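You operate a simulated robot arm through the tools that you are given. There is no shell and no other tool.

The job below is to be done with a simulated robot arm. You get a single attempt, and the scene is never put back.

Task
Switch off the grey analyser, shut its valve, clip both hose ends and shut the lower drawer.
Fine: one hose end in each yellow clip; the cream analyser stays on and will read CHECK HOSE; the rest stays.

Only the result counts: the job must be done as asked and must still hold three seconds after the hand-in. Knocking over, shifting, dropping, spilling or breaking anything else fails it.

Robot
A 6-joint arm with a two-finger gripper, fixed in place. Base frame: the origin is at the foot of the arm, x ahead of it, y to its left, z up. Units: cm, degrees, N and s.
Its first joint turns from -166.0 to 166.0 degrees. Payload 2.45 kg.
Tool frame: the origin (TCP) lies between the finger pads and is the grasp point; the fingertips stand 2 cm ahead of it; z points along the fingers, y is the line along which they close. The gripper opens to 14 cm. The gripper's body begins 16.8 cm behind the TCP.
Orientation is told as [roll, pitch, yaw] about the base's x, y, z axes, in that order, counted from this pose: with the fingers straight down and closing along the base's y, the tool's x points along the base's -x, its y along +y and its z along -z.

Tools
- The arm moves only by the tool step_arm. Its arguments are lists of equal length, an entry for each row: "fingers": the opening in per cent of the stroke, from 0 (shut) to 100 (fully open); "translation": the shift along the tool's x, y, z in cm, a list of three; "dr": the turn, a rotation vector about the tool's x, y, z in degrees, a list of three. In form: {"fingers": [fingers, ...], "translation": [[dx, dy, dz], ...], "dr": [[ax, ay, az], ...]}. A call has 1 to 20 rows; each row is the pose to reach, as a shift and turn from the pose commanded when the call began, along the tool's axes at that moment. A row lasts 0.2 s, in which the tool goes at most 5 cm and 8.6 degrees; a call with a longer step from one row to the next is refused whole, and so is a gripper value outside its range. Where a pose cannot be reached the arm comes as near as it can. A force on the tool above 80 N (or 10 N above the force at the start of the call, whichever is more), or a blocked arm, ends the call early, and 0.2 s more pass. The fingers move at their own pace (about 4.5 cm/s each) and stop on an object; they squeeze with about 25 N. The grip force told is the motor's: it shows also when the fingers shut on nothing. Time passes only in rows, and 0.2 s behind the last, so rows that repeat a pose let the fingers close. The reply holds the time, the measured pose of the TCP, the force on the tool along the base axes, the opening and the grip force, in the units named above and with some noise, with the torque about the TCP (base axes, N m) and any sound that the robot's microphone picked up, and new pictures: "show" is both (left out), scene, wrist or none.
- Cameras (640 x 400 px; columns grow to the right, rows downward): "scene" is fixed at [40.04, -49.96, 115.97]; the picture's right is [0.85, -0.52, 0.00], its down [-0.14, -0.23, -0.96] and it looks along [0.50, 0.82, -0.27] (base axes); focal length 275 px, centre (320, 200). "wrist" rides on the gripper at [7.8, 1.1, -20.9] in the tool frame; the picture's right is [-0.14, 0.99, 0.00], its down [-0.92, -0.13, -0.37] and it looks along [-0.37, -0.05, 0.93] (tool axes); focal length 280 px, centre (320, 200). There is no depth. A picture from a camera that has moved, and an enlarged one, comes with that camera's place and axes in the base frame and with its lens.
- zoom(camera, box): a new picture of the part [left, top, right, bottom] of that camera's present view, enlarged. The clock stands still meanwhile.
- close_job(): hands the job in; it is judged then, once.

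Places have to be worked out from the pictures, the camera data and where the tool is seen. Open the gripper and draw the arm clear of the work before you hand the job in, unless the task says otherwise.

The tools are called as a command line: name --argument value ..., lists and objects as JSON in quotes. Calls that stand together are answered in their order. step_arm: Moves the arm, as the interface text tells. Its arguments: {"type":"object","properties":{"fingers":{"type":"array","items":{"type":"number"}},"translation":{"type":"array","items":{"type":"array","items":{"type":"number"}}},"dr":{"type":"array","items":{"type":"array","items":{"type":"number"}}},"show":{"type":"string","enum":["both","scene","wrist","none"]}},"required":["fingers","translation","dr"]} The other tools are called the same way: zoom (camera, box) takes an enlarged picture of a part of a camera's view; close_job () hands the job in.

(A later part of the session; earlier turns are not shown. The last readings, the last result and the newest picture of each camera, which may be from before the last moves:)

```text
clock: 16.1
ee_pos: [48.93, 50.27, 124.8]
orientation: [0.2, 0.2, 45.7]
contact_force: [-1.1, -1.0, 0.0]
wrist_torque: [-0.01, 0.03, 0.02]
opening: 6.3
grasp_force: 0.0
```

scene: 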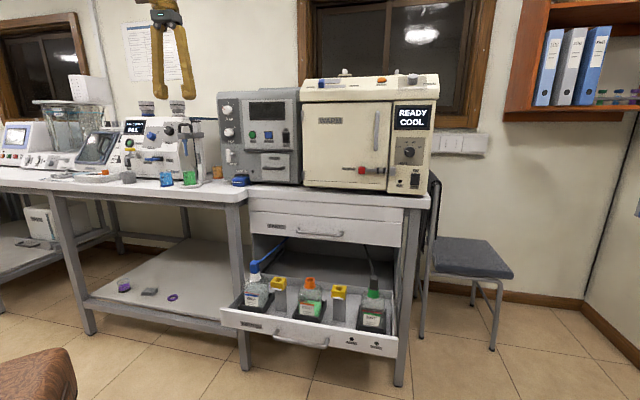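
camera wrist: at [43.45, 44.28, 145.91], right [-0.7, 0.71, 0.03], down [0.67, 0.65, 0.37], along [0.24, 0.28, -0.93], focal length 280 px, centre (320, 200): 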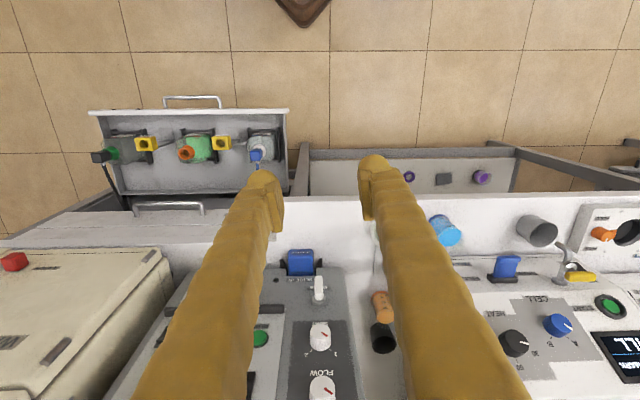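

In-plane now (yaw 45.7°, position azimuth 45.8°). I tilt forward while moving out, stopping at r≈90, z≈103.

step_arm --fingers '[45, 45, 45, 45, 45, 45, 45, 45, 45, 45, 45, 45]' --translation '[[-1.8, 0, 2.0], [-3.6, 0, 4.0], [-5.5, 0, 6.0], [-7.3, 0, 8.0], [-9.1, 0, 10.0], [-10.9, 0, 12.0], [-12.7, 0, 14.0], [-14.5, 0, 16.0], [-16.4, 0, 18.0], [-18.2, 0, 20.0], [-20.0, 0, 21.8], [-20.0, 0, 21.8]]' --dr '[[0, -8.2, 0], [0, -16.4, 0], [0, -24.6, 0], [0, -32.8, 0], [0, -41, 0], [0, -49.2, 0], [0, -57.4, 0], [0, -65.6, 0], [0, -73.8, 0], [0, -82, 0], [0, -90, 0], [0, -90, 0]]' --show "both"

zoom --camera "wrist" --box '[220, 80, 420, 240]'

zoom --camera "scene" --box '[170, 100, 270, 190]'

```text
clock: 18.7
ee_pos: [62.47, 64.62, 103.22]
orientation: [112.0, -89.9, -66.1]
contact_force: [-0.3, -0.2, 0.1]
wrist_torque: [0.02, -0.04, -0.04]
opening: 6.31
grasp_force: 0.1
camera wrist: at [47.09, 50.4, 95.36], right [-0.71, 0.69, 0.14], down [-0.16, -0.36, 0.92], along [0.68, 0.63, 0.37], focal length 280 px, centre (320, 200)
```

scene: 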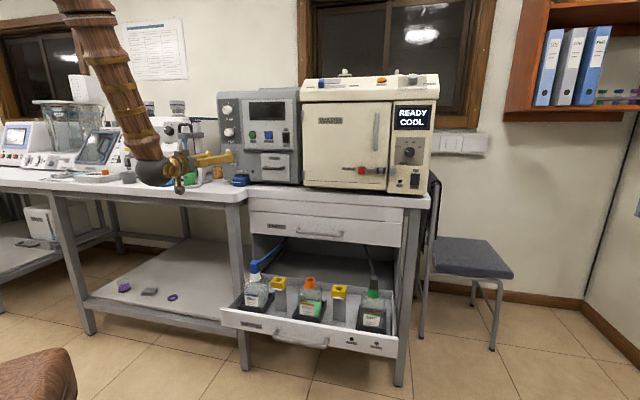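
wrist: 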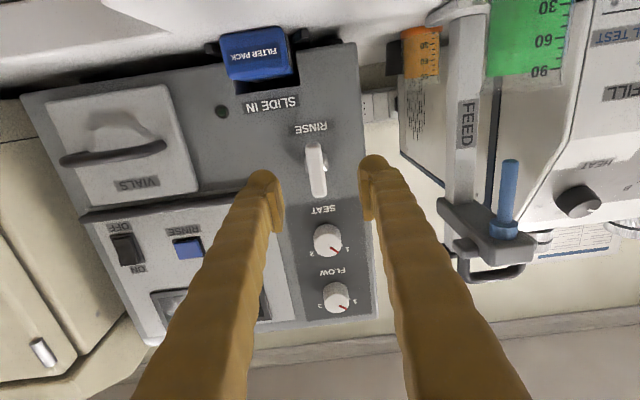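

```text
2.50 times, centred on (320, 160) of wrist
camera zoom: at [47.09, 50.4, 95.36], right [-0.71, 0.69, 0.14], down [-0.16, -0.36, 0.92], along [0.68, 0.63, 0.37], focal length 701 px, centre (320, 300)
```

zoom: 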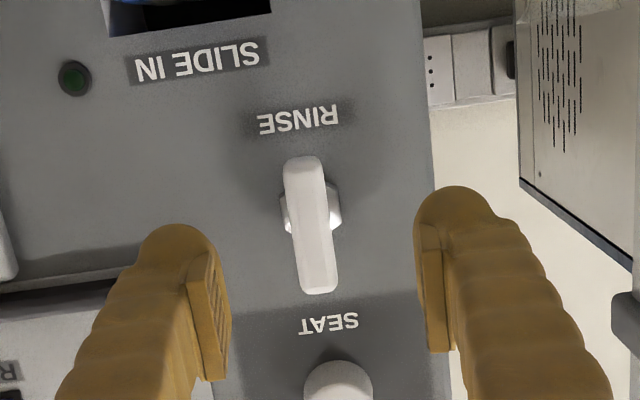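

```text
4.44 times, centred on (220, 145) of scene
camera zoom: at [40.04, -49.96, 115.97], right [0.85, -0.52, 0.0], down [-0.14, -0.23, -0.96], along [0.5, 0.82, -0.27], focal length 1222 px, centre (764, 444)
```

zoom: 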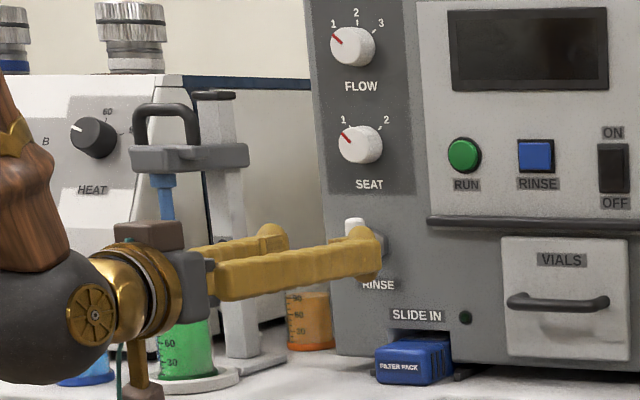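

The wrist configuration is right now: the tool is horizontal and the lever sits between the open fingers (about 0.3 cm off centre). I move in 6.9 cm so the pads straddle the lever.

step_arm --fingers '[45, 45, 45]' --translation '[[0, -0.3, 2.5], [0, -0.3, 5.0], [0, -0.3, 6.9]]' --dr '[[0, 0, 0], [0, 0, 0], [0, 0, 0]]' --show "both"

zoom --camera "wrist" --box '[220, 80, 420, 240]'

zoom --camera "scene" --box '[190, 120, 260, 180]'

```text
clock: 19.5
ee_pos: [67.67, 69.36, 103.17]
orientation: [80.8, -89.8, -34.8]
contact_force: [0.2, 0.0, 0.1]
wrist_torque: [-0.01, -0.03, -0.01]
opening: 6.31
grasp_force: 0.1
camera wrist: at [52.14, 55.14, 95.34], right [-0.71, 0.69, 0.14], down [-0.16, -0.35, 0.92], along [0.68, 0.63, 0.36], focal length 280 px, centre (320, 200)
```

scene: 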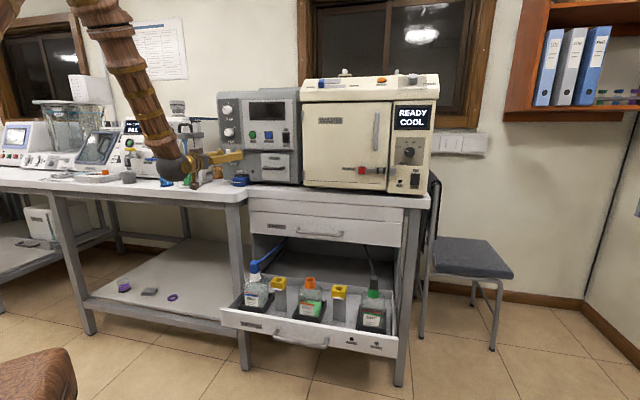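
wrist: 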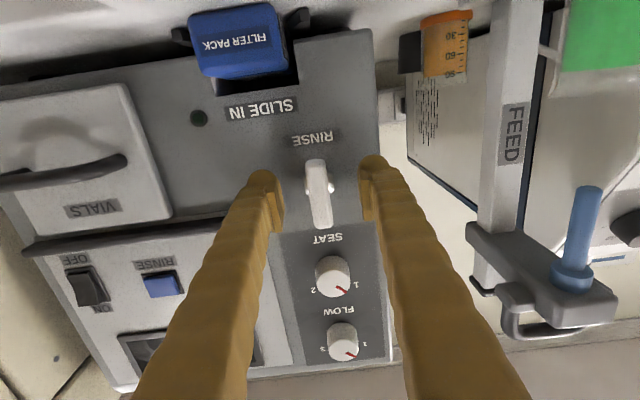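

```text
2.50 times, centred on (320, 160) of wrist
camera zoom: at [52.14, 55.14, 95.34], right [-0.71, 0.69, 0.14], down [-0.16, -0.35, 0.92], along [0.68, 0.63, 0.36], focal length 701 px, centre (320, 300)
```

zoom: 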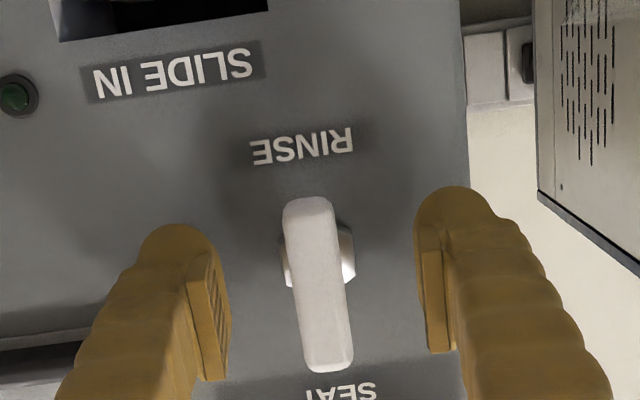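

```text
6.67 times, centred on (225, 150) of scene
camera zoom: at [40.04, -49.96, 115.97], right [0.85, -0.52, 0.0], down [-0.14, -0.23, -0.96], along [0.5, 0.82, -0.27], focal length 1834 px, centre (953, 533)
```

zoom: 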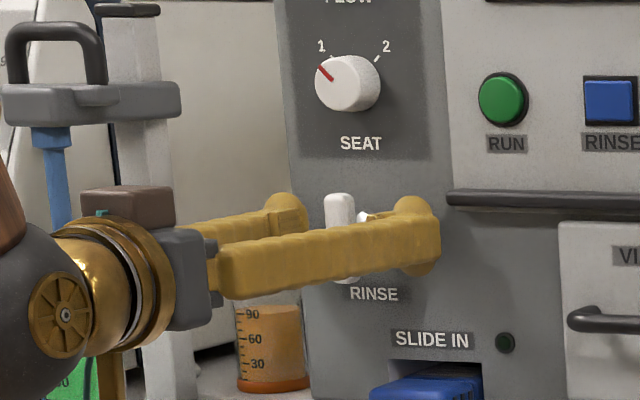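

The TCP projects right on the lever's centre. I close the fingers on it.

step_arm --fingers '[0, 0, 0, 0, 0]' --translation '[[0, 0, 0], [0, 0, 0], [0, 0, 0], [0, 0, 0], [0, 0, 0]]' --dr '[[0, 0, 0], [0, 0, 0], [0, 0, 0], [0, 0, 0], [0, 0, 0]]' --show "wrist"

```text
clock: 20.7
ee_pos: [67.58, 69.4, 103.14]
orientation: [91.5, -89.9, -45.7]
contact_force: [12.2, 6.0, -0.6]
wrist_torque: [-0.08, 0.04, 0.02]
opening: 1.25
grasp_force: 39.5
camera wrist: at [52.16, 55.15, 95.34], right [-0.71, 0.69, 0.14], down [-0.16, -0.36, 0.92], along [0.68, 0.63, 0.36], focal length 280 px, centre (320, 200)
```

wrist: 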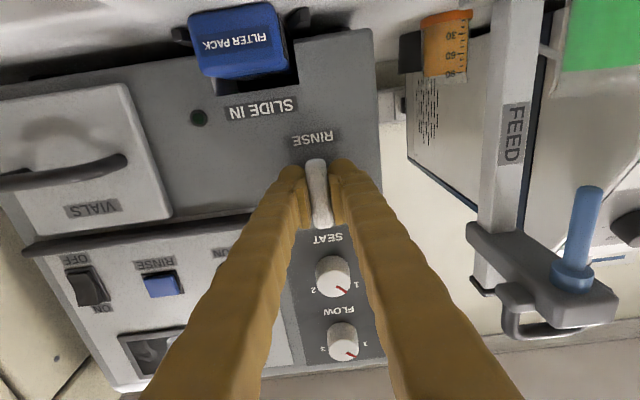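

The lever is gripped (1.25 cm). I try a small clockwise turn (as seen from the front) and read the torque to find the free direction.

step_arm --fingers '[0, 0, 0]' --translation '[[0, 0, 0], [0, 0, 0], [0, 0, 0]]' --dr '[[0, 0, 4], [0, 0, 8], [0, 0, 12]]' --show "wrist"

```text
clock: 21.5
ee_pos: [67.53, 69.47, 103.26]
orientation: [90.2, -77.8, -44.1]
contact_force: [34.3, 16.7, -3.3]
wrist_torque: [0.18, -0.18, -0.1]
opening: 1.26
grasp_force: 38.5
camera wrist: at [51.03, 56.25, 95.74], right [-0.67, 0.65, 0.34], down [-0.03, -0.49, 0.87], along [0.74, 0.58, 0.35], focal length 280 px, centre (320, 200)
```

wrist: 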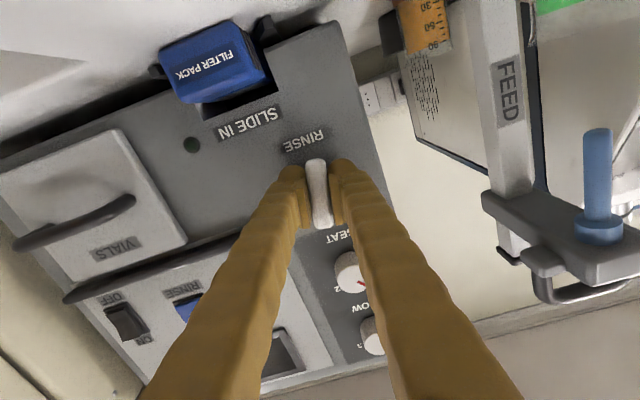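

The lever turns with the gripper and the torque is small, so clockwise is free. I continue, easing slightly toward the panel to relieve the pull.

step_arm --fingers '[0, 0, 0, 0, 0]' --translation '[[0, -0.05, 0.15], [0, -0.1, 0.3], [0, -0.1, 0.3], [0, -0.1, 0.3], [0, -0.1, 0.3]]' --dr '[[0, 0, 6], [0, 0, 12], [0, 0, 18], [0, 0, 24], [0, 0, 30]]' --show "wrist"

```text
clock: 22.7
ee_pos: [67.7, 69.51, 103.06]
orientation: [89.9, -47.8, -44.1]
contact_force: [-10.8, -25.8, -0.7]
wrist_torque: [-0.03, 0.01, -0.11]
opening: 1.15
grasp_force: 38.3
camera wrist: at [48.8, 58.66, 98.04], right [-0.46, 0.45, 0.77], down [0.26, -0.76, 0.6], along [0.85, 0.47, 0.24], focal length 280 px, centre (320, 200)
```

wrist: 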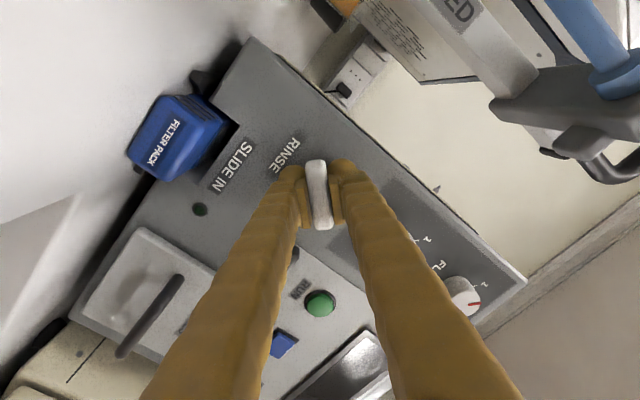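

The lever has turned about 42° with the gripper and forces remain low. I continue the remaining 48°.

step_arm --fingers '[0, 0, 0, 0, 0, 0, 0, 0]' --translation '[[0, 0, -0.1], [0, 0, -0.1], [0, 0, -0.1], [0, 0, -0.1], [0, 0, -0.1], [0, 0, -0.1], [0, 0, -0.1], [0, 0, -0.1]]' --dr '[[0, 0, 6], [0, 0, 12], [0, 0, 18], [0, 0, 24], [0, 0, 30], [0, 0, 36], [0, 0, 42], [0, 0, 48]]' --show "both"

zoom --camera "wrist" --box '[220, 80, 420, 260]'

```text
clock: 24.5
ee_pos: [67.87, 69.46, 102.93]
orientation: [89.9, 0.1, -44.1]
contact_force: [30.0, -2.4, -26.3]
wrist_torque: [-0.21, -0.13, -0.11]
opening: 1.16
grasp_force: 38.8
camera wrist: at [47.56, 59.86, 104.15], right [0.1, -0.1, 0.99], down [0.4, -0.91, -0.13], along [0.91, 0.41, -0.05], focal length 280 px, centre (320, 200)
```

scene: 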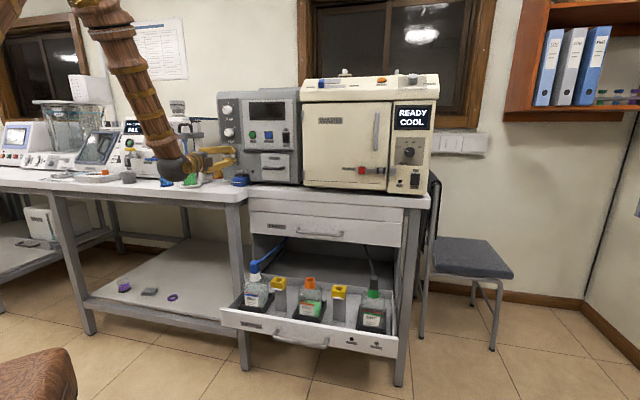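
wrist: 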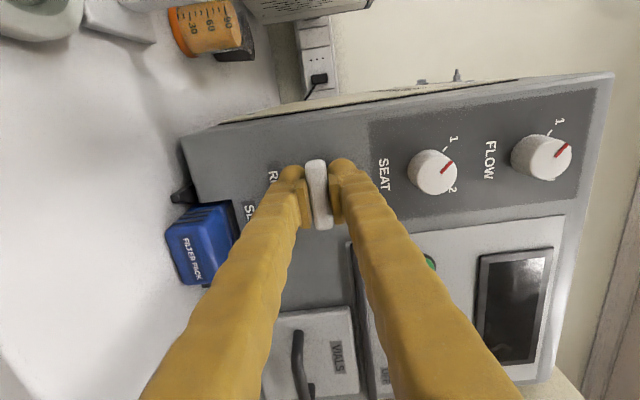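

```text
2.22 times, centred on (320, 170) of wrist
camera zoom: at [47.56, 59.86, 104.15], right [0.1, -0.1, 0.99], down [0.4, -0.91, -0.13], along [0.91, 0.41, -0.05], focal length 623 px, centre (320, 267)
```

zoom: 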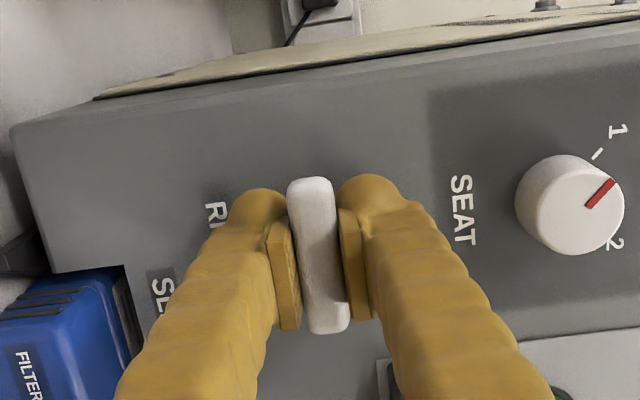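

The lever is now horizontal. I nudge 3° further to see whether it meets an end stop, so that it is fully shut.

step_arm --fingers '[0, 0]' --translation '[[0, 0, 0], [0, 0, 0]]' --dr '[[0, 0, 3], [0, 0, 3]]' --show "wrist"

zoom --camera "wrist" --box '[220, 80, 420, 260]'

```text
clock: 25.1
ee_pos: [67.8, 69.54, 102.96]
orientation: [89.9, 3.2, -44.1]
contact_force: [20.7, -10.2, -31.8]
wrist_torque: [-1.04, -0.93, -0.17]
opening: 1.25
grasp_force: 39.2
camera wrist: at [47.58, 59.82, 104.55], right [0.14, -0.13, 0.98], down [0.4, -0.9, -0.18], along [0.91, 0.42, -0.07], focal length 280 px, centre (320, 200)
```

wrist: 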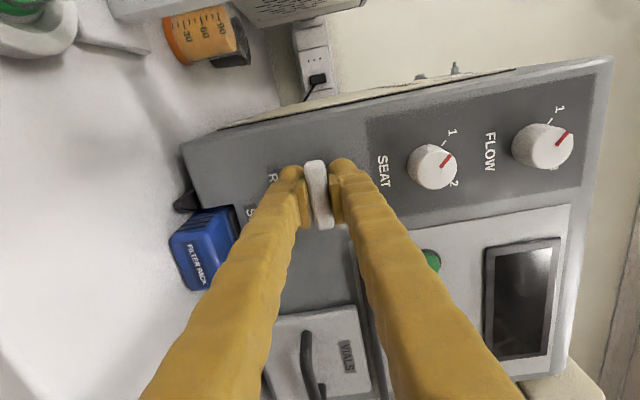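

```text
2.22 times, centred on (320, 170) of wrist
camera zoom: at [47.58, 59.82, 104.55], right [0.14, -0.13, 0.98], down [0.4, -0.9, -0.18], along [0.91, 0.42, -0.07], focal length 623 px, centre (320, 267)
```

zoom: 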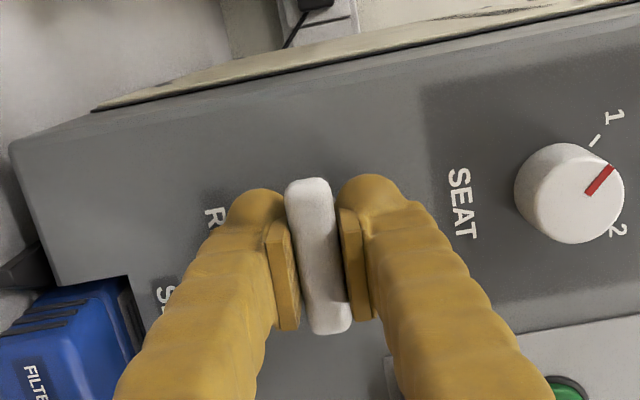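

The torque jumped to about 1.4 N·m: it is at the 90° stop, fully shut. I release the torque, open the fingers moderately and back straight out.

step_arm --fingers '[0, 20, 35, 35, 35, 35, 35]' --translation '[[0, 0, 0], [0, 0, 0], [0, 0, 0], [0, 0, 0], [0, 0, -2.5], [0, 0, -5], [0, 0, -7]]' --dr '[[0, 0, -3], [0, 0, -3], [0, 0, -3], [0, 0, -3], [0, 0, -3], [0, 0, -3], [0, 0, -3]]' --show "both"

zoom --camera "wrist" --box '[160, 60, 460, 260]'

zoom --camera "scene" --box '[190, 120, 260, 180]'

```text
clock: 26.7
ee_pos: [62.86, 64.3, 103.19]
orientation: [90.0, 0.1, -44.0]
contact_force: [0.7, -0.3, -0.5]
wrist_torque: [-0.01, 0.02, -0.01]
opening: 4.88
grasp_force: 0.0
camera wrist: at [42.64, 54.82, 104.25], right [0.1, -0.1, 0.99], down [0.4, -0.91, -0.13], along [0.91, 0.41, -0.05], focal length 280 px, centre (320, 200)
```

scene: 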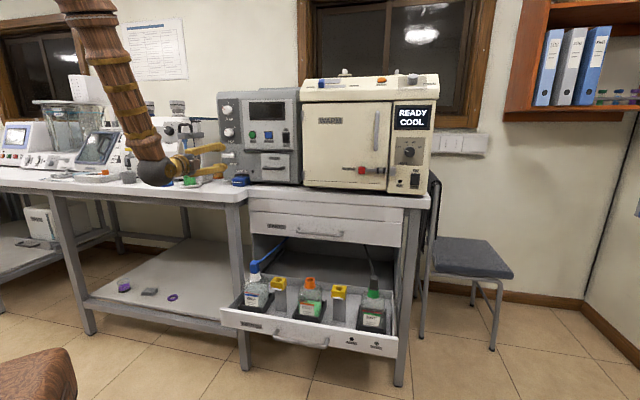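
wrist: 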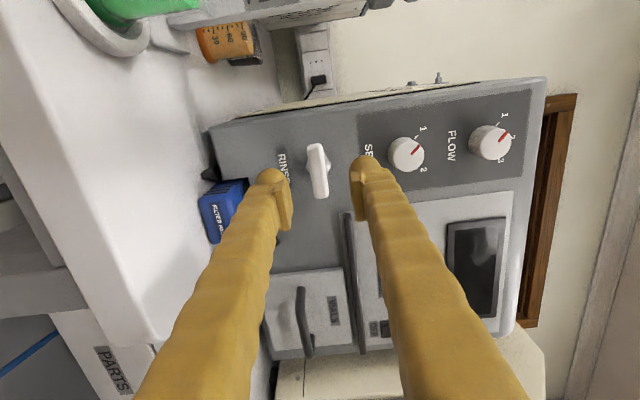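

```text
2.00 times, centred on (310, 160) of wrist
camera zoom: at [42.64, 54.82, 104.25], right [0.1, -0.1, 0.99], down [0.4, -0.91, -0.13], along [0.91, 0.41, -0.05], focal length 561 px, centre (340, 280)
```

zoom: 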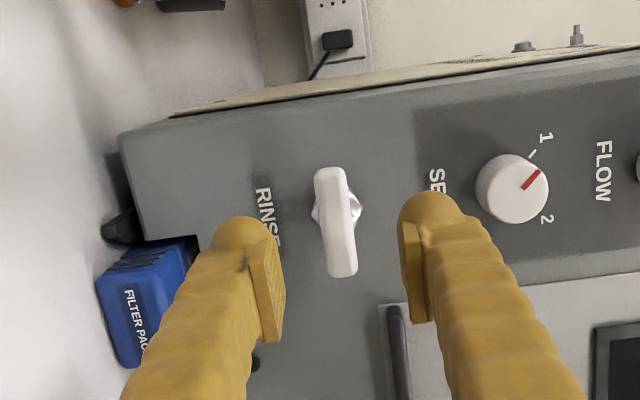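

```text
6.67 times, centred on (225, 150) of scene
camera zoom: at [40.04, -49.96, 115.97], right [0.85, -0.52, 0.0], down [-0.14, -0.23, -0.96], along [0.5, 0.82, -0.27], focal length 1834 px, centre (953, 533)
```

zoom: 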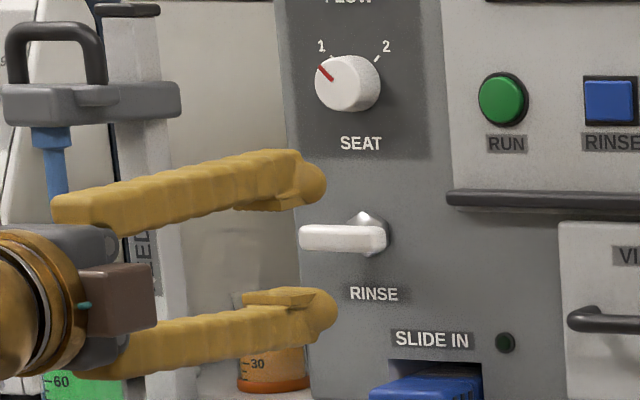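

The lever is clearly horizontal: the valve is shut. I roll the tool back 90°, then I'll tilt back to tool-down for the hoses.

step_arm --fingers '[35, 35, 35, 35, 35, 35, 35, 35, 35, 35, 35]' --translation '[[0, 0, 0], [0, 0, 0], [0, 0, 0], [0, 0, 0], [0, 0, 0], [0, 0, 0], [0, 0, 0], [0, 0, 0], [0, 0, 0], [0, 0, 0], [0, 0, 0]]' --dr '[[0, 0, -8.2], [0, 0, -16.4], [0, 0, -24.6], [0, 0, -32.8], [0, 0, -41], [0, 0, -49.2], [0, 0, -57.4], [0, 0, -65.6], [0, 0, -73.8], [0, 0, -82], [0, 0, -90]]' --show "none"

```text
clock: 29.1
ee_pos: [62.84, 64.42, 103.14]
orientation: [-78.6, -90.0, 124.5]
contact_force: [-0.4, 0.9, 0.1]
wrist_torque: [0.01, 0.0, -0.01]
opening: 4.9
grasp_force: 0.0
```

Now I tilt back up in-plane to the tool-down pose, moving up and back.

step_arm --fingers '[35, 35, 35, 35, 35, 35, 35, 35, 35, 35, 35, 35]' --translation '[[-2, 0, -1.8], [-4, 0, -3.6], [-6, 0, -5.5], [-8, 0, -7.3], [-10, 0, -9.1], [-12, 0, -10.9], [-14, 0, -12.7], [-16, 0, -14.5], [-18, 0, -16.4], [-20, 0, -18.2], [-21.8, 0, -20], [-21.8, 0, -20]]' --dr '[[0, 8.2, 0], [0, 16.4, 0], [0, 24.6, 0], [0, 32.8, 0], [0, 41, 0], [0, 49.2, 0], [0, 57.4, 0], [0, 65.6, 0], [0, 73.8, 0], [0, 82, 0], [0, 90, 0], [0, 90, 0]]' --show "both"

```text
clock: 31.7
ee_pos: [48.92, 50.02, 124.89]
orientation: [0.1, 0.1, 45.9]
contact_force: [0.8, 0.9, 0.2]
wrist_torque: [0.01, 0.0, 0.01]
opening: 4.92
grasp_force: 0.0
out of reach, approached as far as the arm can: row 5
camera wrist: at [42.77, 45.16, 145.84], right [-0.62, 0.79, 0.0], down [0.73, 0.57, 0.37], along [0.29, 0.23, -0.93], focal length 280 px, centre (320, 200)
```

scene: 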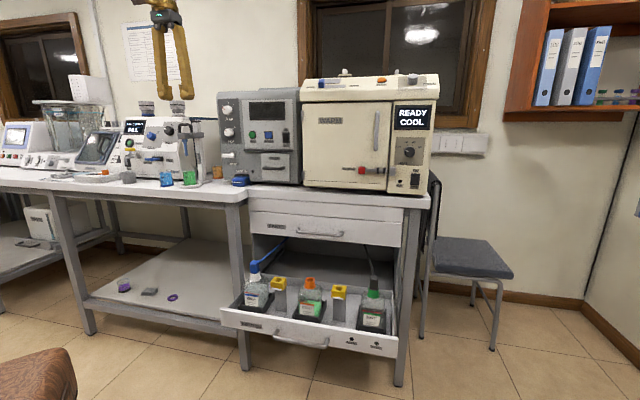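
wrist: 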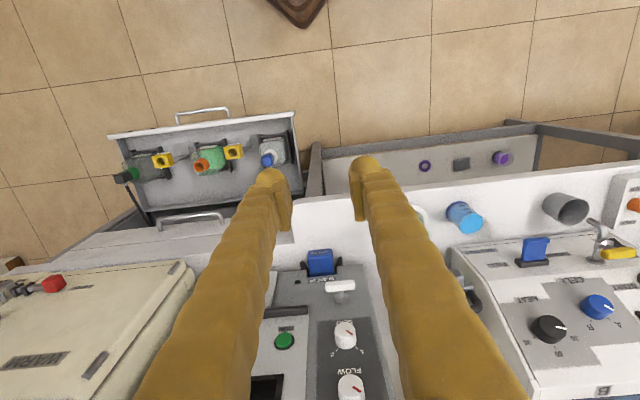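

Tool-down again and clear. I zoom on the open drawer from here to refine the hose ends, clips and the bench notch.

zoom --camera "wrist" --box '[100, 100, 320, 240]'

zoom --camera "wrist" --box '[215, 120, 305, 180]'

```text
2.86 times, centred on (210, 170) of wrist
camera zoom: at [42.77, 45.16, 145.84], right [-0.62, 0.79, 0.0], down [0.73, 0.57, 0.37], along [0.29, 0.23, -0.93], focal length 801 px, centre (634, 286)
```

zoom: 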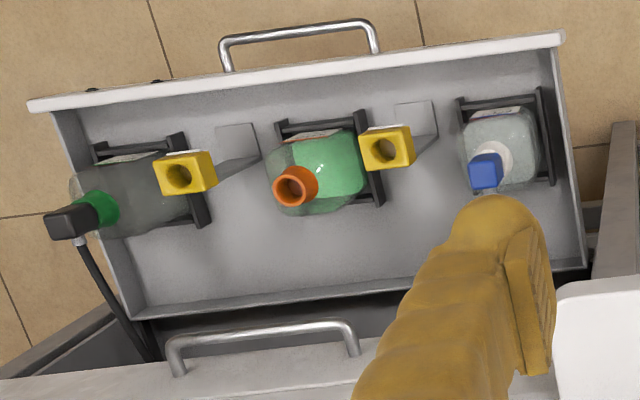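

```text
6.67 times, centred on (260, 150) of wrist
camera zoom: at [42.77, 45.16, 145.84], right [-0.62, 0.79, 0.0], down [0.73, 0.57, 0.37], along [0.29, 0.23, -0.93], focal length 1869 px, centre (720, 533)
```

zoom: 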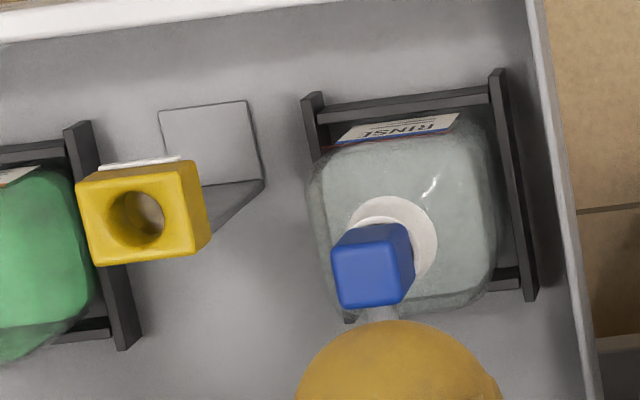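

The blue plug's top is about (68.4, 45.3, 63), about 3 cm square, with its tube leaving toward the back, so closing along the bench direction is fine. I move over it at z≈85 with the fingers opened to about 7.7 cm.

step_arm --fingers '[45, 55, 55, 55, 55, 55, 55, 55, 55, 55, 55]' --translation '[[-1.02, -1.73, 4], [-2.04, -3.45, 8], [-3.06, -5.18, 12], [-4.08, -6.91, 16], [-5.1, -8.64, 20], [-6.12, -10.36, 24], [-7.14, -12.09, 28], [-8.16, -13.82, 32], [-9.18, -15.54, 36], [-10.2, -17.27, 40], [-10.2, -17.27, 40]]' --dr '[[0, 0, 0.2], [0, 0, 0.4], [0, 0, 0.6], [0, 0, 0.9], [0, 0, 0.9], [0, 0, 0.9], [0, 0, 0.9], [0, 0, 0.9], [0, 0, 0.9], [0, 0, 0.9], [0, 0, 0.9]]' --show "both"

zoom --camera "wrist" --box '[220, 100, 420, 260]'

zoom --camera "scene" --box '[210, 170, 350, 320]'

```text
clock: 34.1
ee_pos: [68.47, 45.47, 84.65]
orientation: [0.1, 0.0, 45.0]
contact_force: [0.8, -0.1, -0.5]
wrist_torque: [0.0, -0.02, 0.01]
opening: 7.7
grasp_force: 0.0
camera wrist: at [62.18, 40.55, 105.59], right [-0.6, 0.8, 0.0], down [0.74, 0.56, 0.37], along [0.29, 0.22, -0.93], focal length 280 px, centre (320, 200)
```

scene: 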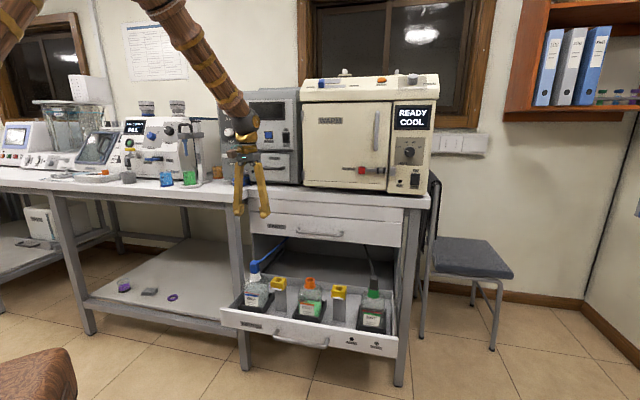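
wrist: 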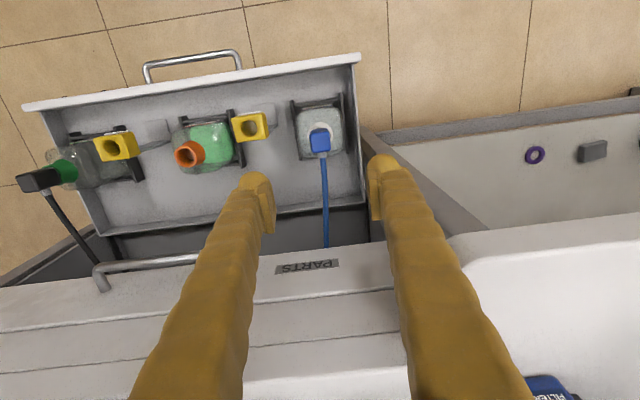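

```text
2.50 times, centred on (320, 180) of wrist
camera zoom: at [62.18, 40.55, 105.59], right [-0.6, 0.8, 0.0], down [0.74, 0.56, 0.37], along [0.29, 0.22, -0.93], focal length 701 px, centre (320, 250)
```

zoom: 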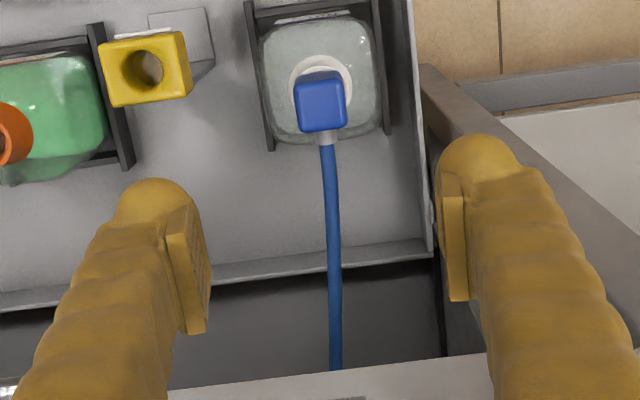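

```text
2.67 times, centred on (280, 245) of scene
camera zoom: at [40.04, -49.96, 115.97], right [0.85, -0.52, 0.0], down [-0.14, -0.23, -0.96], along [0.5, 0.82, -0.27], focal length 734 px, centre (427, 80)
```

zoom: 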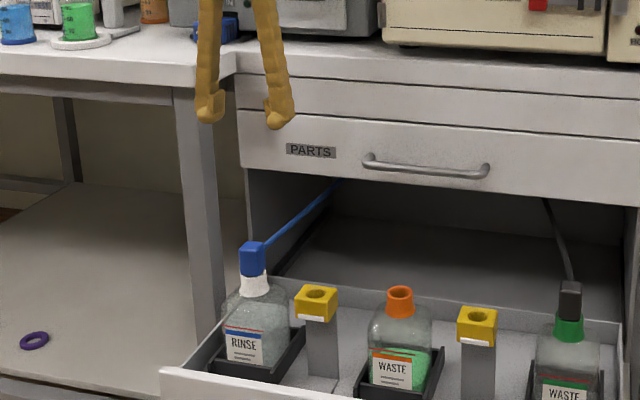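

The cap is centred between the fingers (the projection matches at z≈63). I descend in two stages, stopping first at z≈68 to check clearances.

step_arm --fingers '[55, 55, 55, 55]' --translation '[[0, 0, 4.2], [0, 0, 8.4], [0, 0, 12.6], [0, 0, 16.6]]' --dr '[[0, 0, 0], [0, 0, 0], [0, 0, 0], [0, 0, 0]]' --show "both"

zoom --camera "wrist" --box '[220, 100, 420, 260]'

zoom --camera "scene" --box '[210, 170, 350, 320]'

```text
clock: 35.1
ee_pos: [68.44, 45.51, 68.28]
orientation: [0.1, -0.1, 45.0]
contact_force: [-0.7, 0.3, -0.1]
wrist_torque: [0.01, 0.04, 0.02]
opening: 7.7
grasp_force: 0.1
camera wrist: at [62.04, 40.59, 89.15], right [-0.6, 0.8, 0.0], down [0.74, 0.56, 0.37], along [0.29, 0.22, -0.93], focal length 280 px, centre (320, 200)
```

scene: 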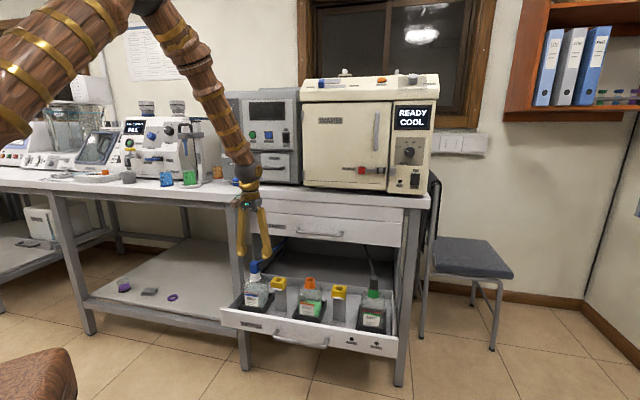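
wrist: 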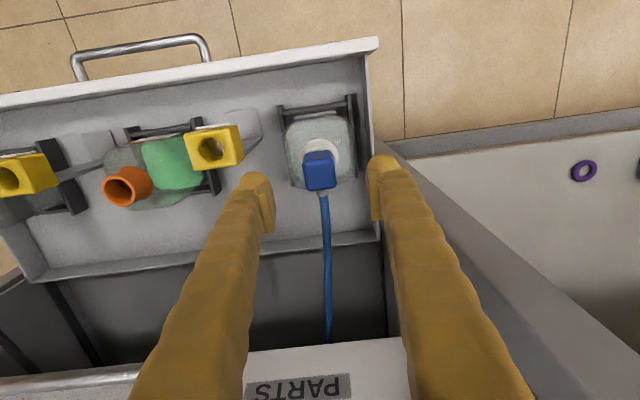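

```text
2.50 times, centred on (320, 180) of wrist
camera zoom: at [62.04, 40.59, 89.15], right [-0.6, 0.8, 0.0], down [0.74, 0.56, 0.37], along [0.29, 0.22, -0.93], focal length 701 px, centre (320, 250)
```

zoom: 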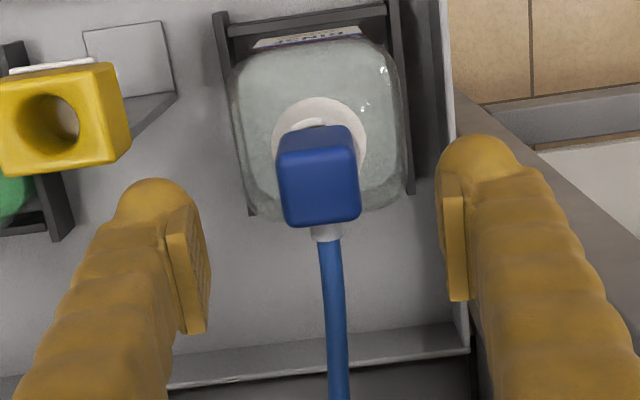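

```text
2.67 times, centred on (280, 245) of scene
camera zoom: at [40.04, -49.96, 115.97], right [0.85, -0.52, 0.0], down [-0.14, -0.23, -0.96], along [0.5, 0.82, -0.27], focal length 734 px, centre (427, 80)
```

zoom: 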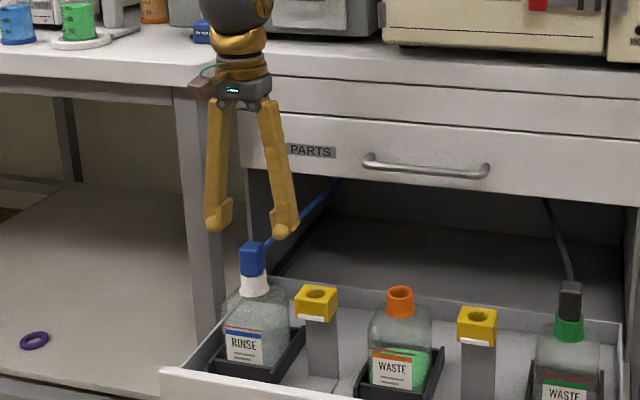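

The cap's top face is centred between the fingers. I descend the last 6.8 cm so that the pads straddle it (TCP z≈61.5).

step_arm --fingers '[55, 55, 55]' --translation '[[0, 0, 2.5], [0, 0, 5.0], [0, 0, 6.8]]' --dr '[[0, 0, 0], [0, 0, 0], [0, 0, 0]]' --show "both"

zoom --camera "wrist" --box '[220, 100, 420, 260]'

zoom --camera "scene" --box '[225, 220, 305, 310]'

```text
clock: 35.9
ee_pos: [68.39, 45.5, 61.46]
orientation: [0.0, 0.0, 45.0]
contact_force: [-0.2, -0.2, -0.9]
wrist_torque: [-0.01, 0.01, -0.01]
opening: 7.67
grasp_force: 0.0
camera wrist: at [62.1, 40.6, 82.34], right [-0.6, 0.8, 0.0], down [0.74, 0.56, 0.37], along [0.29, 0.22, -0.93], focal length 280 px, centre (320, 200)
```

scene: 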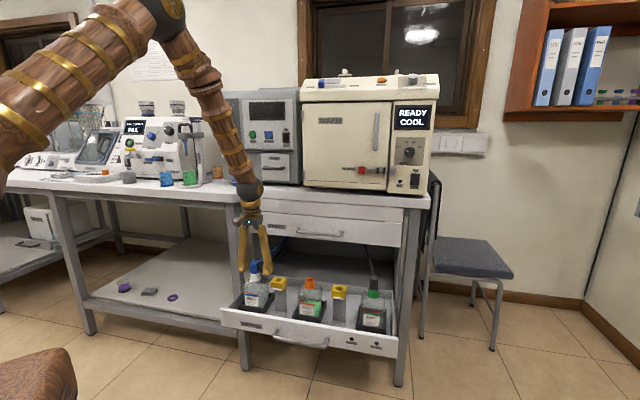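
wrist: 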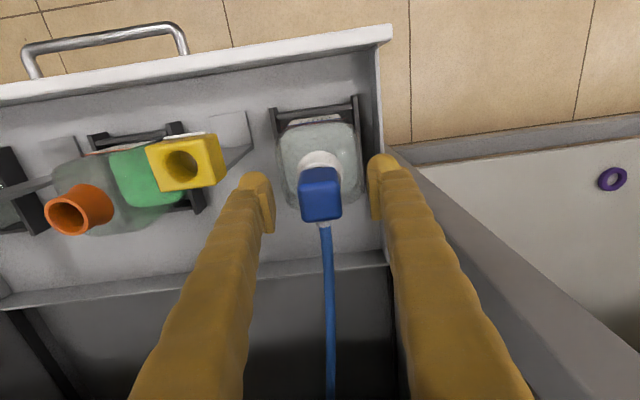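

```text
2.50 times, centred on (320, 180) of wrist
camera zoom: at [62.1, 40.6, 82.34], right [-0.6, 0.8, 0.0], down [0.74, 0.56, 0.37], along [0.29, 0.22, -0.93], focal length 701 px, centre (320, 250)
```

zoom: 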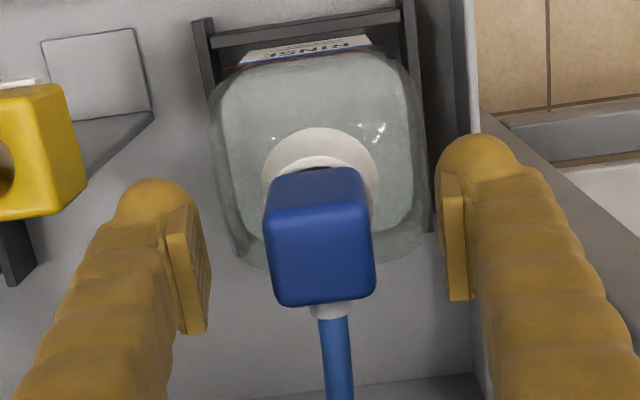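

```text
4.44 times, centred on (265, 265) of scene
camera zoom: at [40.04, -49.96, 115.97], right [0.85, -0.52, 0.0], down [-0.14, -0.23, -0.96], along [0.5, 0.82, -0.27], focal length 1222 px, centre (564, -89)
```

zoom: 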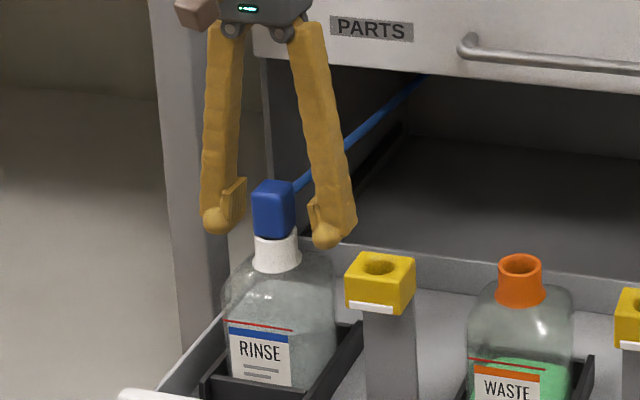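

The cap's top is at z≈63, exactly centred under the gripper, with the tips near its lower edge. I close the fingers on it.

step_arm --fingers '[0, 0, 0, 0, 0]' --translation '[[0, 0, 0], [0, 0, 0], [0, 0, 0], [0, 0, 0], [0, 0, 0]]' --dr '[[0, 0, 0], [0, 0, 0], [0, 0, 0], [0, 0, 0], [0, 0, 0]]' --show "both"

```text
clock: 37.0
ee_pos: [68.75, 45.75, 61.99]
orientation: [0.1, -0.4, 45.0]
contact_force: [-7.6, -0.7, 30.0]
wrist_torque: [0.09, 0.54, 0.03]
opening: 2.88
grasp_force: 25.5
stopped in row 5: the force on the tool passed its limit at 87 N (the readings are from after the stop); the commanded pose is now the measured one
camera wrist: at [62.18, 40.76, 82.78], right [-0.6, 0.8, 0.0], down [0.74, 0.56, 0.37], along [0.3, 0.23, -0.93], focal length 280 px, centre (320, 200)
```

scene: 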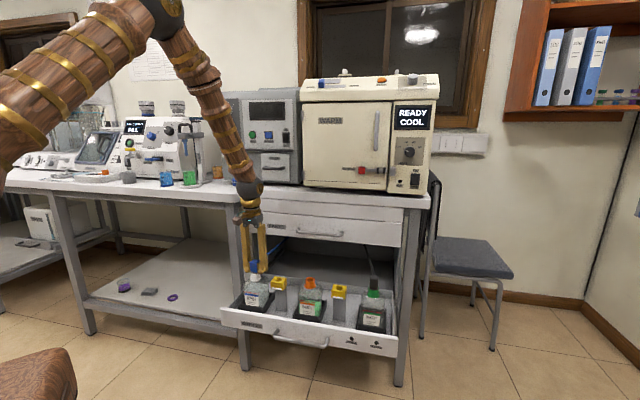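
wrist: 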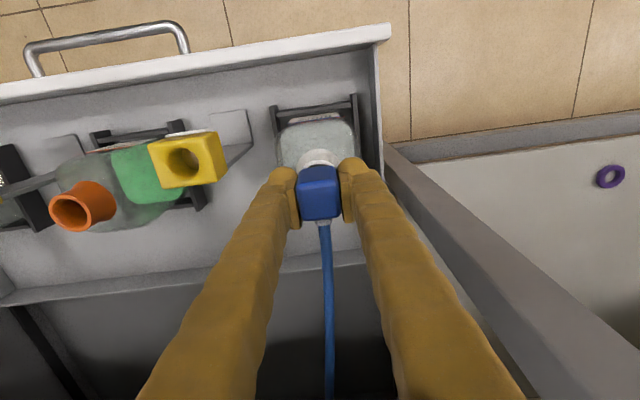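

Closing gave an upward force spike, so the tips probably met the white collar. The cap is held at 2.88 cm; I zoom in to check the bottle before lifting.

zoom --camera "wrist" --box '[250, 80, 390, 240]'

zoom --camera "scene" --box '[225, 240, 285, 310]'

```text
2.50 times, centred on (320, 160) of wrist
camera zoom: at [62.18, 40.76, 82.78], right [-0.6, 0.8, 0.0], down [0.74, 0.56, 0.37], along [0.3, 0.23, -0.93], focal length 701 px, centre (320, 300)
```

zoom: 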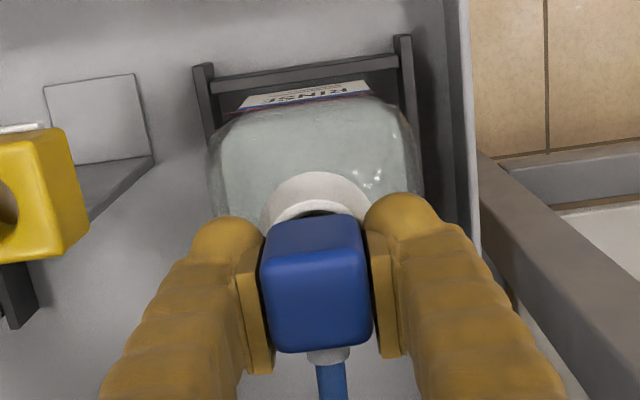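

```text
5.71 times, centred on (255, 275) of scene
camera zoom: at [40.04, -49.96, 115.97], right [0.85, -0.52, 0.0], down [-0.14, -0.23, -0.96], along [0.5, 0.82, -0.27], focal length 1572 px, centre (691, -229)
```

zoom: 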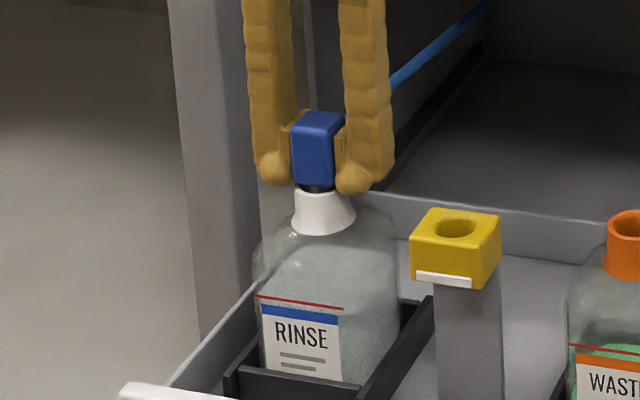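

The bottle is still upright in its tray and the cap has already risen slightly off the collar. I lift it slowly straight up.

step_arm --fingers '[0, 0, 0, 0, 0, 0]' --translation '[[0, 0, -0.5], [0, 0, -1.0], [0, 0, -1.8], [0, 0, -2.8], [0, 0, -4.0], [0, 0, -5.0]]' --dr '[[0, 0, 0], [0, 0, 0], [0, 0, 0], [0, 0, 0], [0, 0, 0], [0, 0, 0]]' --show "both"

zoom --camera "scene" --box '[225, 220, 305, 310]'

zoom --camera "wrist" --box '[250, 80, 390, 240]'

```text
clock: 38.5
ee_pos: [68.53, 45.66, 66.79]
orientation: [0.2, -0.3, 45.0]
contact_force: [-0.1, 0.2, -0.1]
wrist_torque: [0.03, -0.04, 0.01]
opening: 2.89
grasp_force: 25.1
camera wrist: at [62.13, 40.74, 87.65], right [-0.6, 0.8, 0.0], down [0.74, 0.56, 0.37], along [0.3, 0.23, -0.93], focal length 280 px, centre (320, 200)
```

scene: 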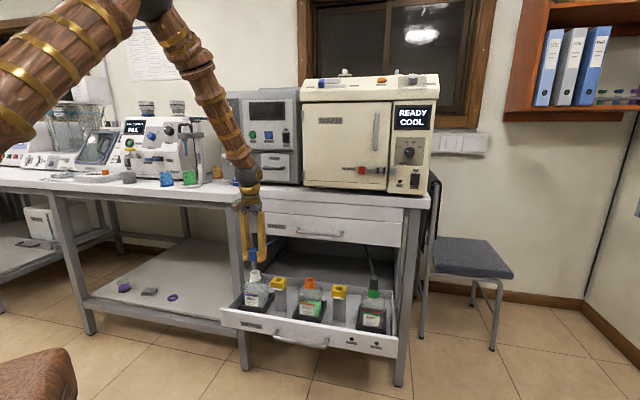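
wrist: 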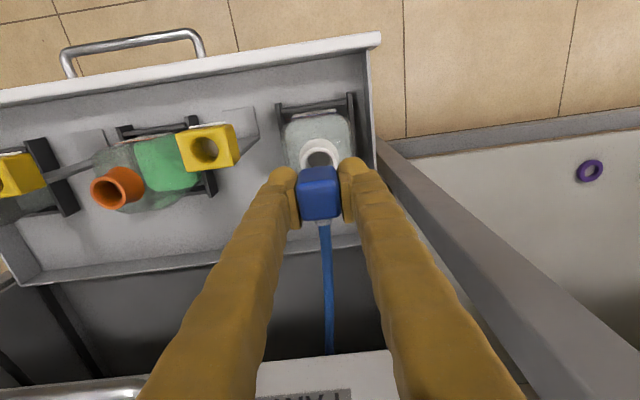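

```text
4.44 times, centred on (265, 265) of scene
camera zoom: at [40.04, -49.96, 115.97], right [0.85, -0.52, 0.0], down [-0.14, -0.23, -0.96], along [0.5, 0.82, -0.27], focal length 1222 px, centre (564, -89)
```

zoom: 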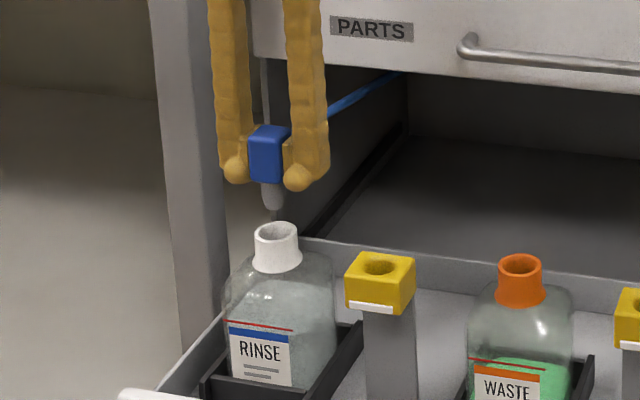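

```text
2.50 times, centred on (320, 160) of wrist
camera zoom: at [62.13, 40.74, 87.65], right [-0.6, 0.8, 0.0], down [0.74, 0.56, 0.37], along [0.3, 0.23, -0.93], focal length 701 px, centre (320, 300)
```

zoom: 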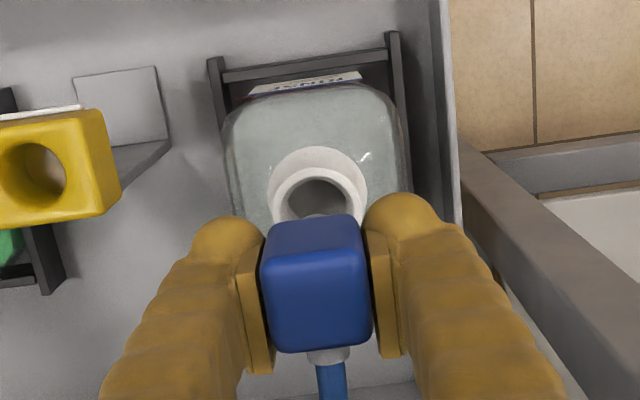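

The blue plug is free with its grey spigot below it, and the bottle stayed put. I raise it 4 cm more to see the full length of the spigot.

step_arm --fingers '[0, 0, 0]' --translation '[[0, 0, -1.5], [0, 0, -3.0], [0, 0, -4.5]]' --dr '[[0, 0, 0], [0, 0, 0], [0, 0, 0]]' --show "both"

zoom --camera "scene" --box '[225, 210, 305, 300]'

zoom --camera "wrist" --box '[160, 80, 380, 240]'

```text
clock: 39.2
ee_pos: [68.65, 45.65, 71.4]
orientation: [0.2, -0.3, 45.0]
contact_force: [-0.2, -0.3, -0.5]
wrist_torque: [-0.03, -0.02, 0.0]
opening: 2.82
grasp_force: 25.4
camera wrist: at [62.16, 40.73, 92.21], right [-0.6, 0.8, 0.0], down [0.74, 0.56, 0.37], along [0.3, 0.23, -0.93], focal length 280 px, centre (320, 200)
```

scene: 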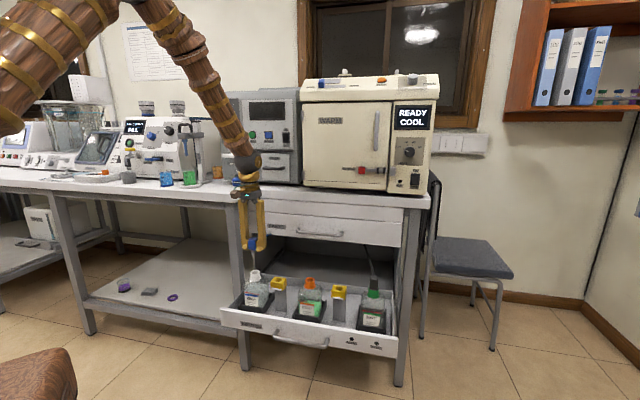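
wrist: 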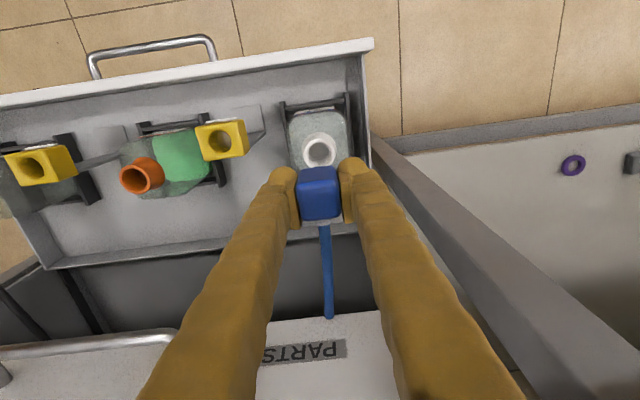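

```text
4.44 times, centred on (265, 255) of scene
camera zoom: at [40.04, -49.96, 115.97], right [0.85, -0.52, 0.0], down [-0.14, -0.23, -0.96], along [0.5, 0.82, -0.27], focal length 1222 px, centre (564, -44)
```

zoom: 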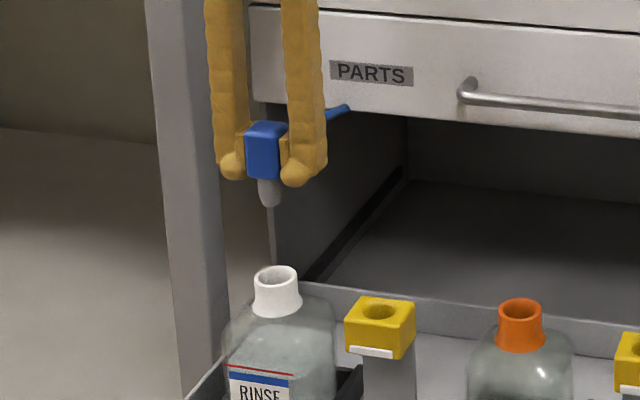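

```text
2.50 times, centred on (270, 160) of wrist
camera zoom: at [62.16, 40.73, 92.21], right [-0.6, 0.8, 0.0], down [0.74, 0.56, 0.37], along [0.3, 0.23, -0.93], focal length 701 px, centre (445, 300)
```

zoom: 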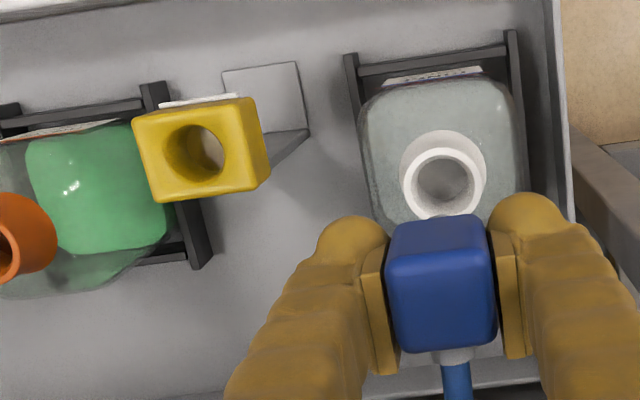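

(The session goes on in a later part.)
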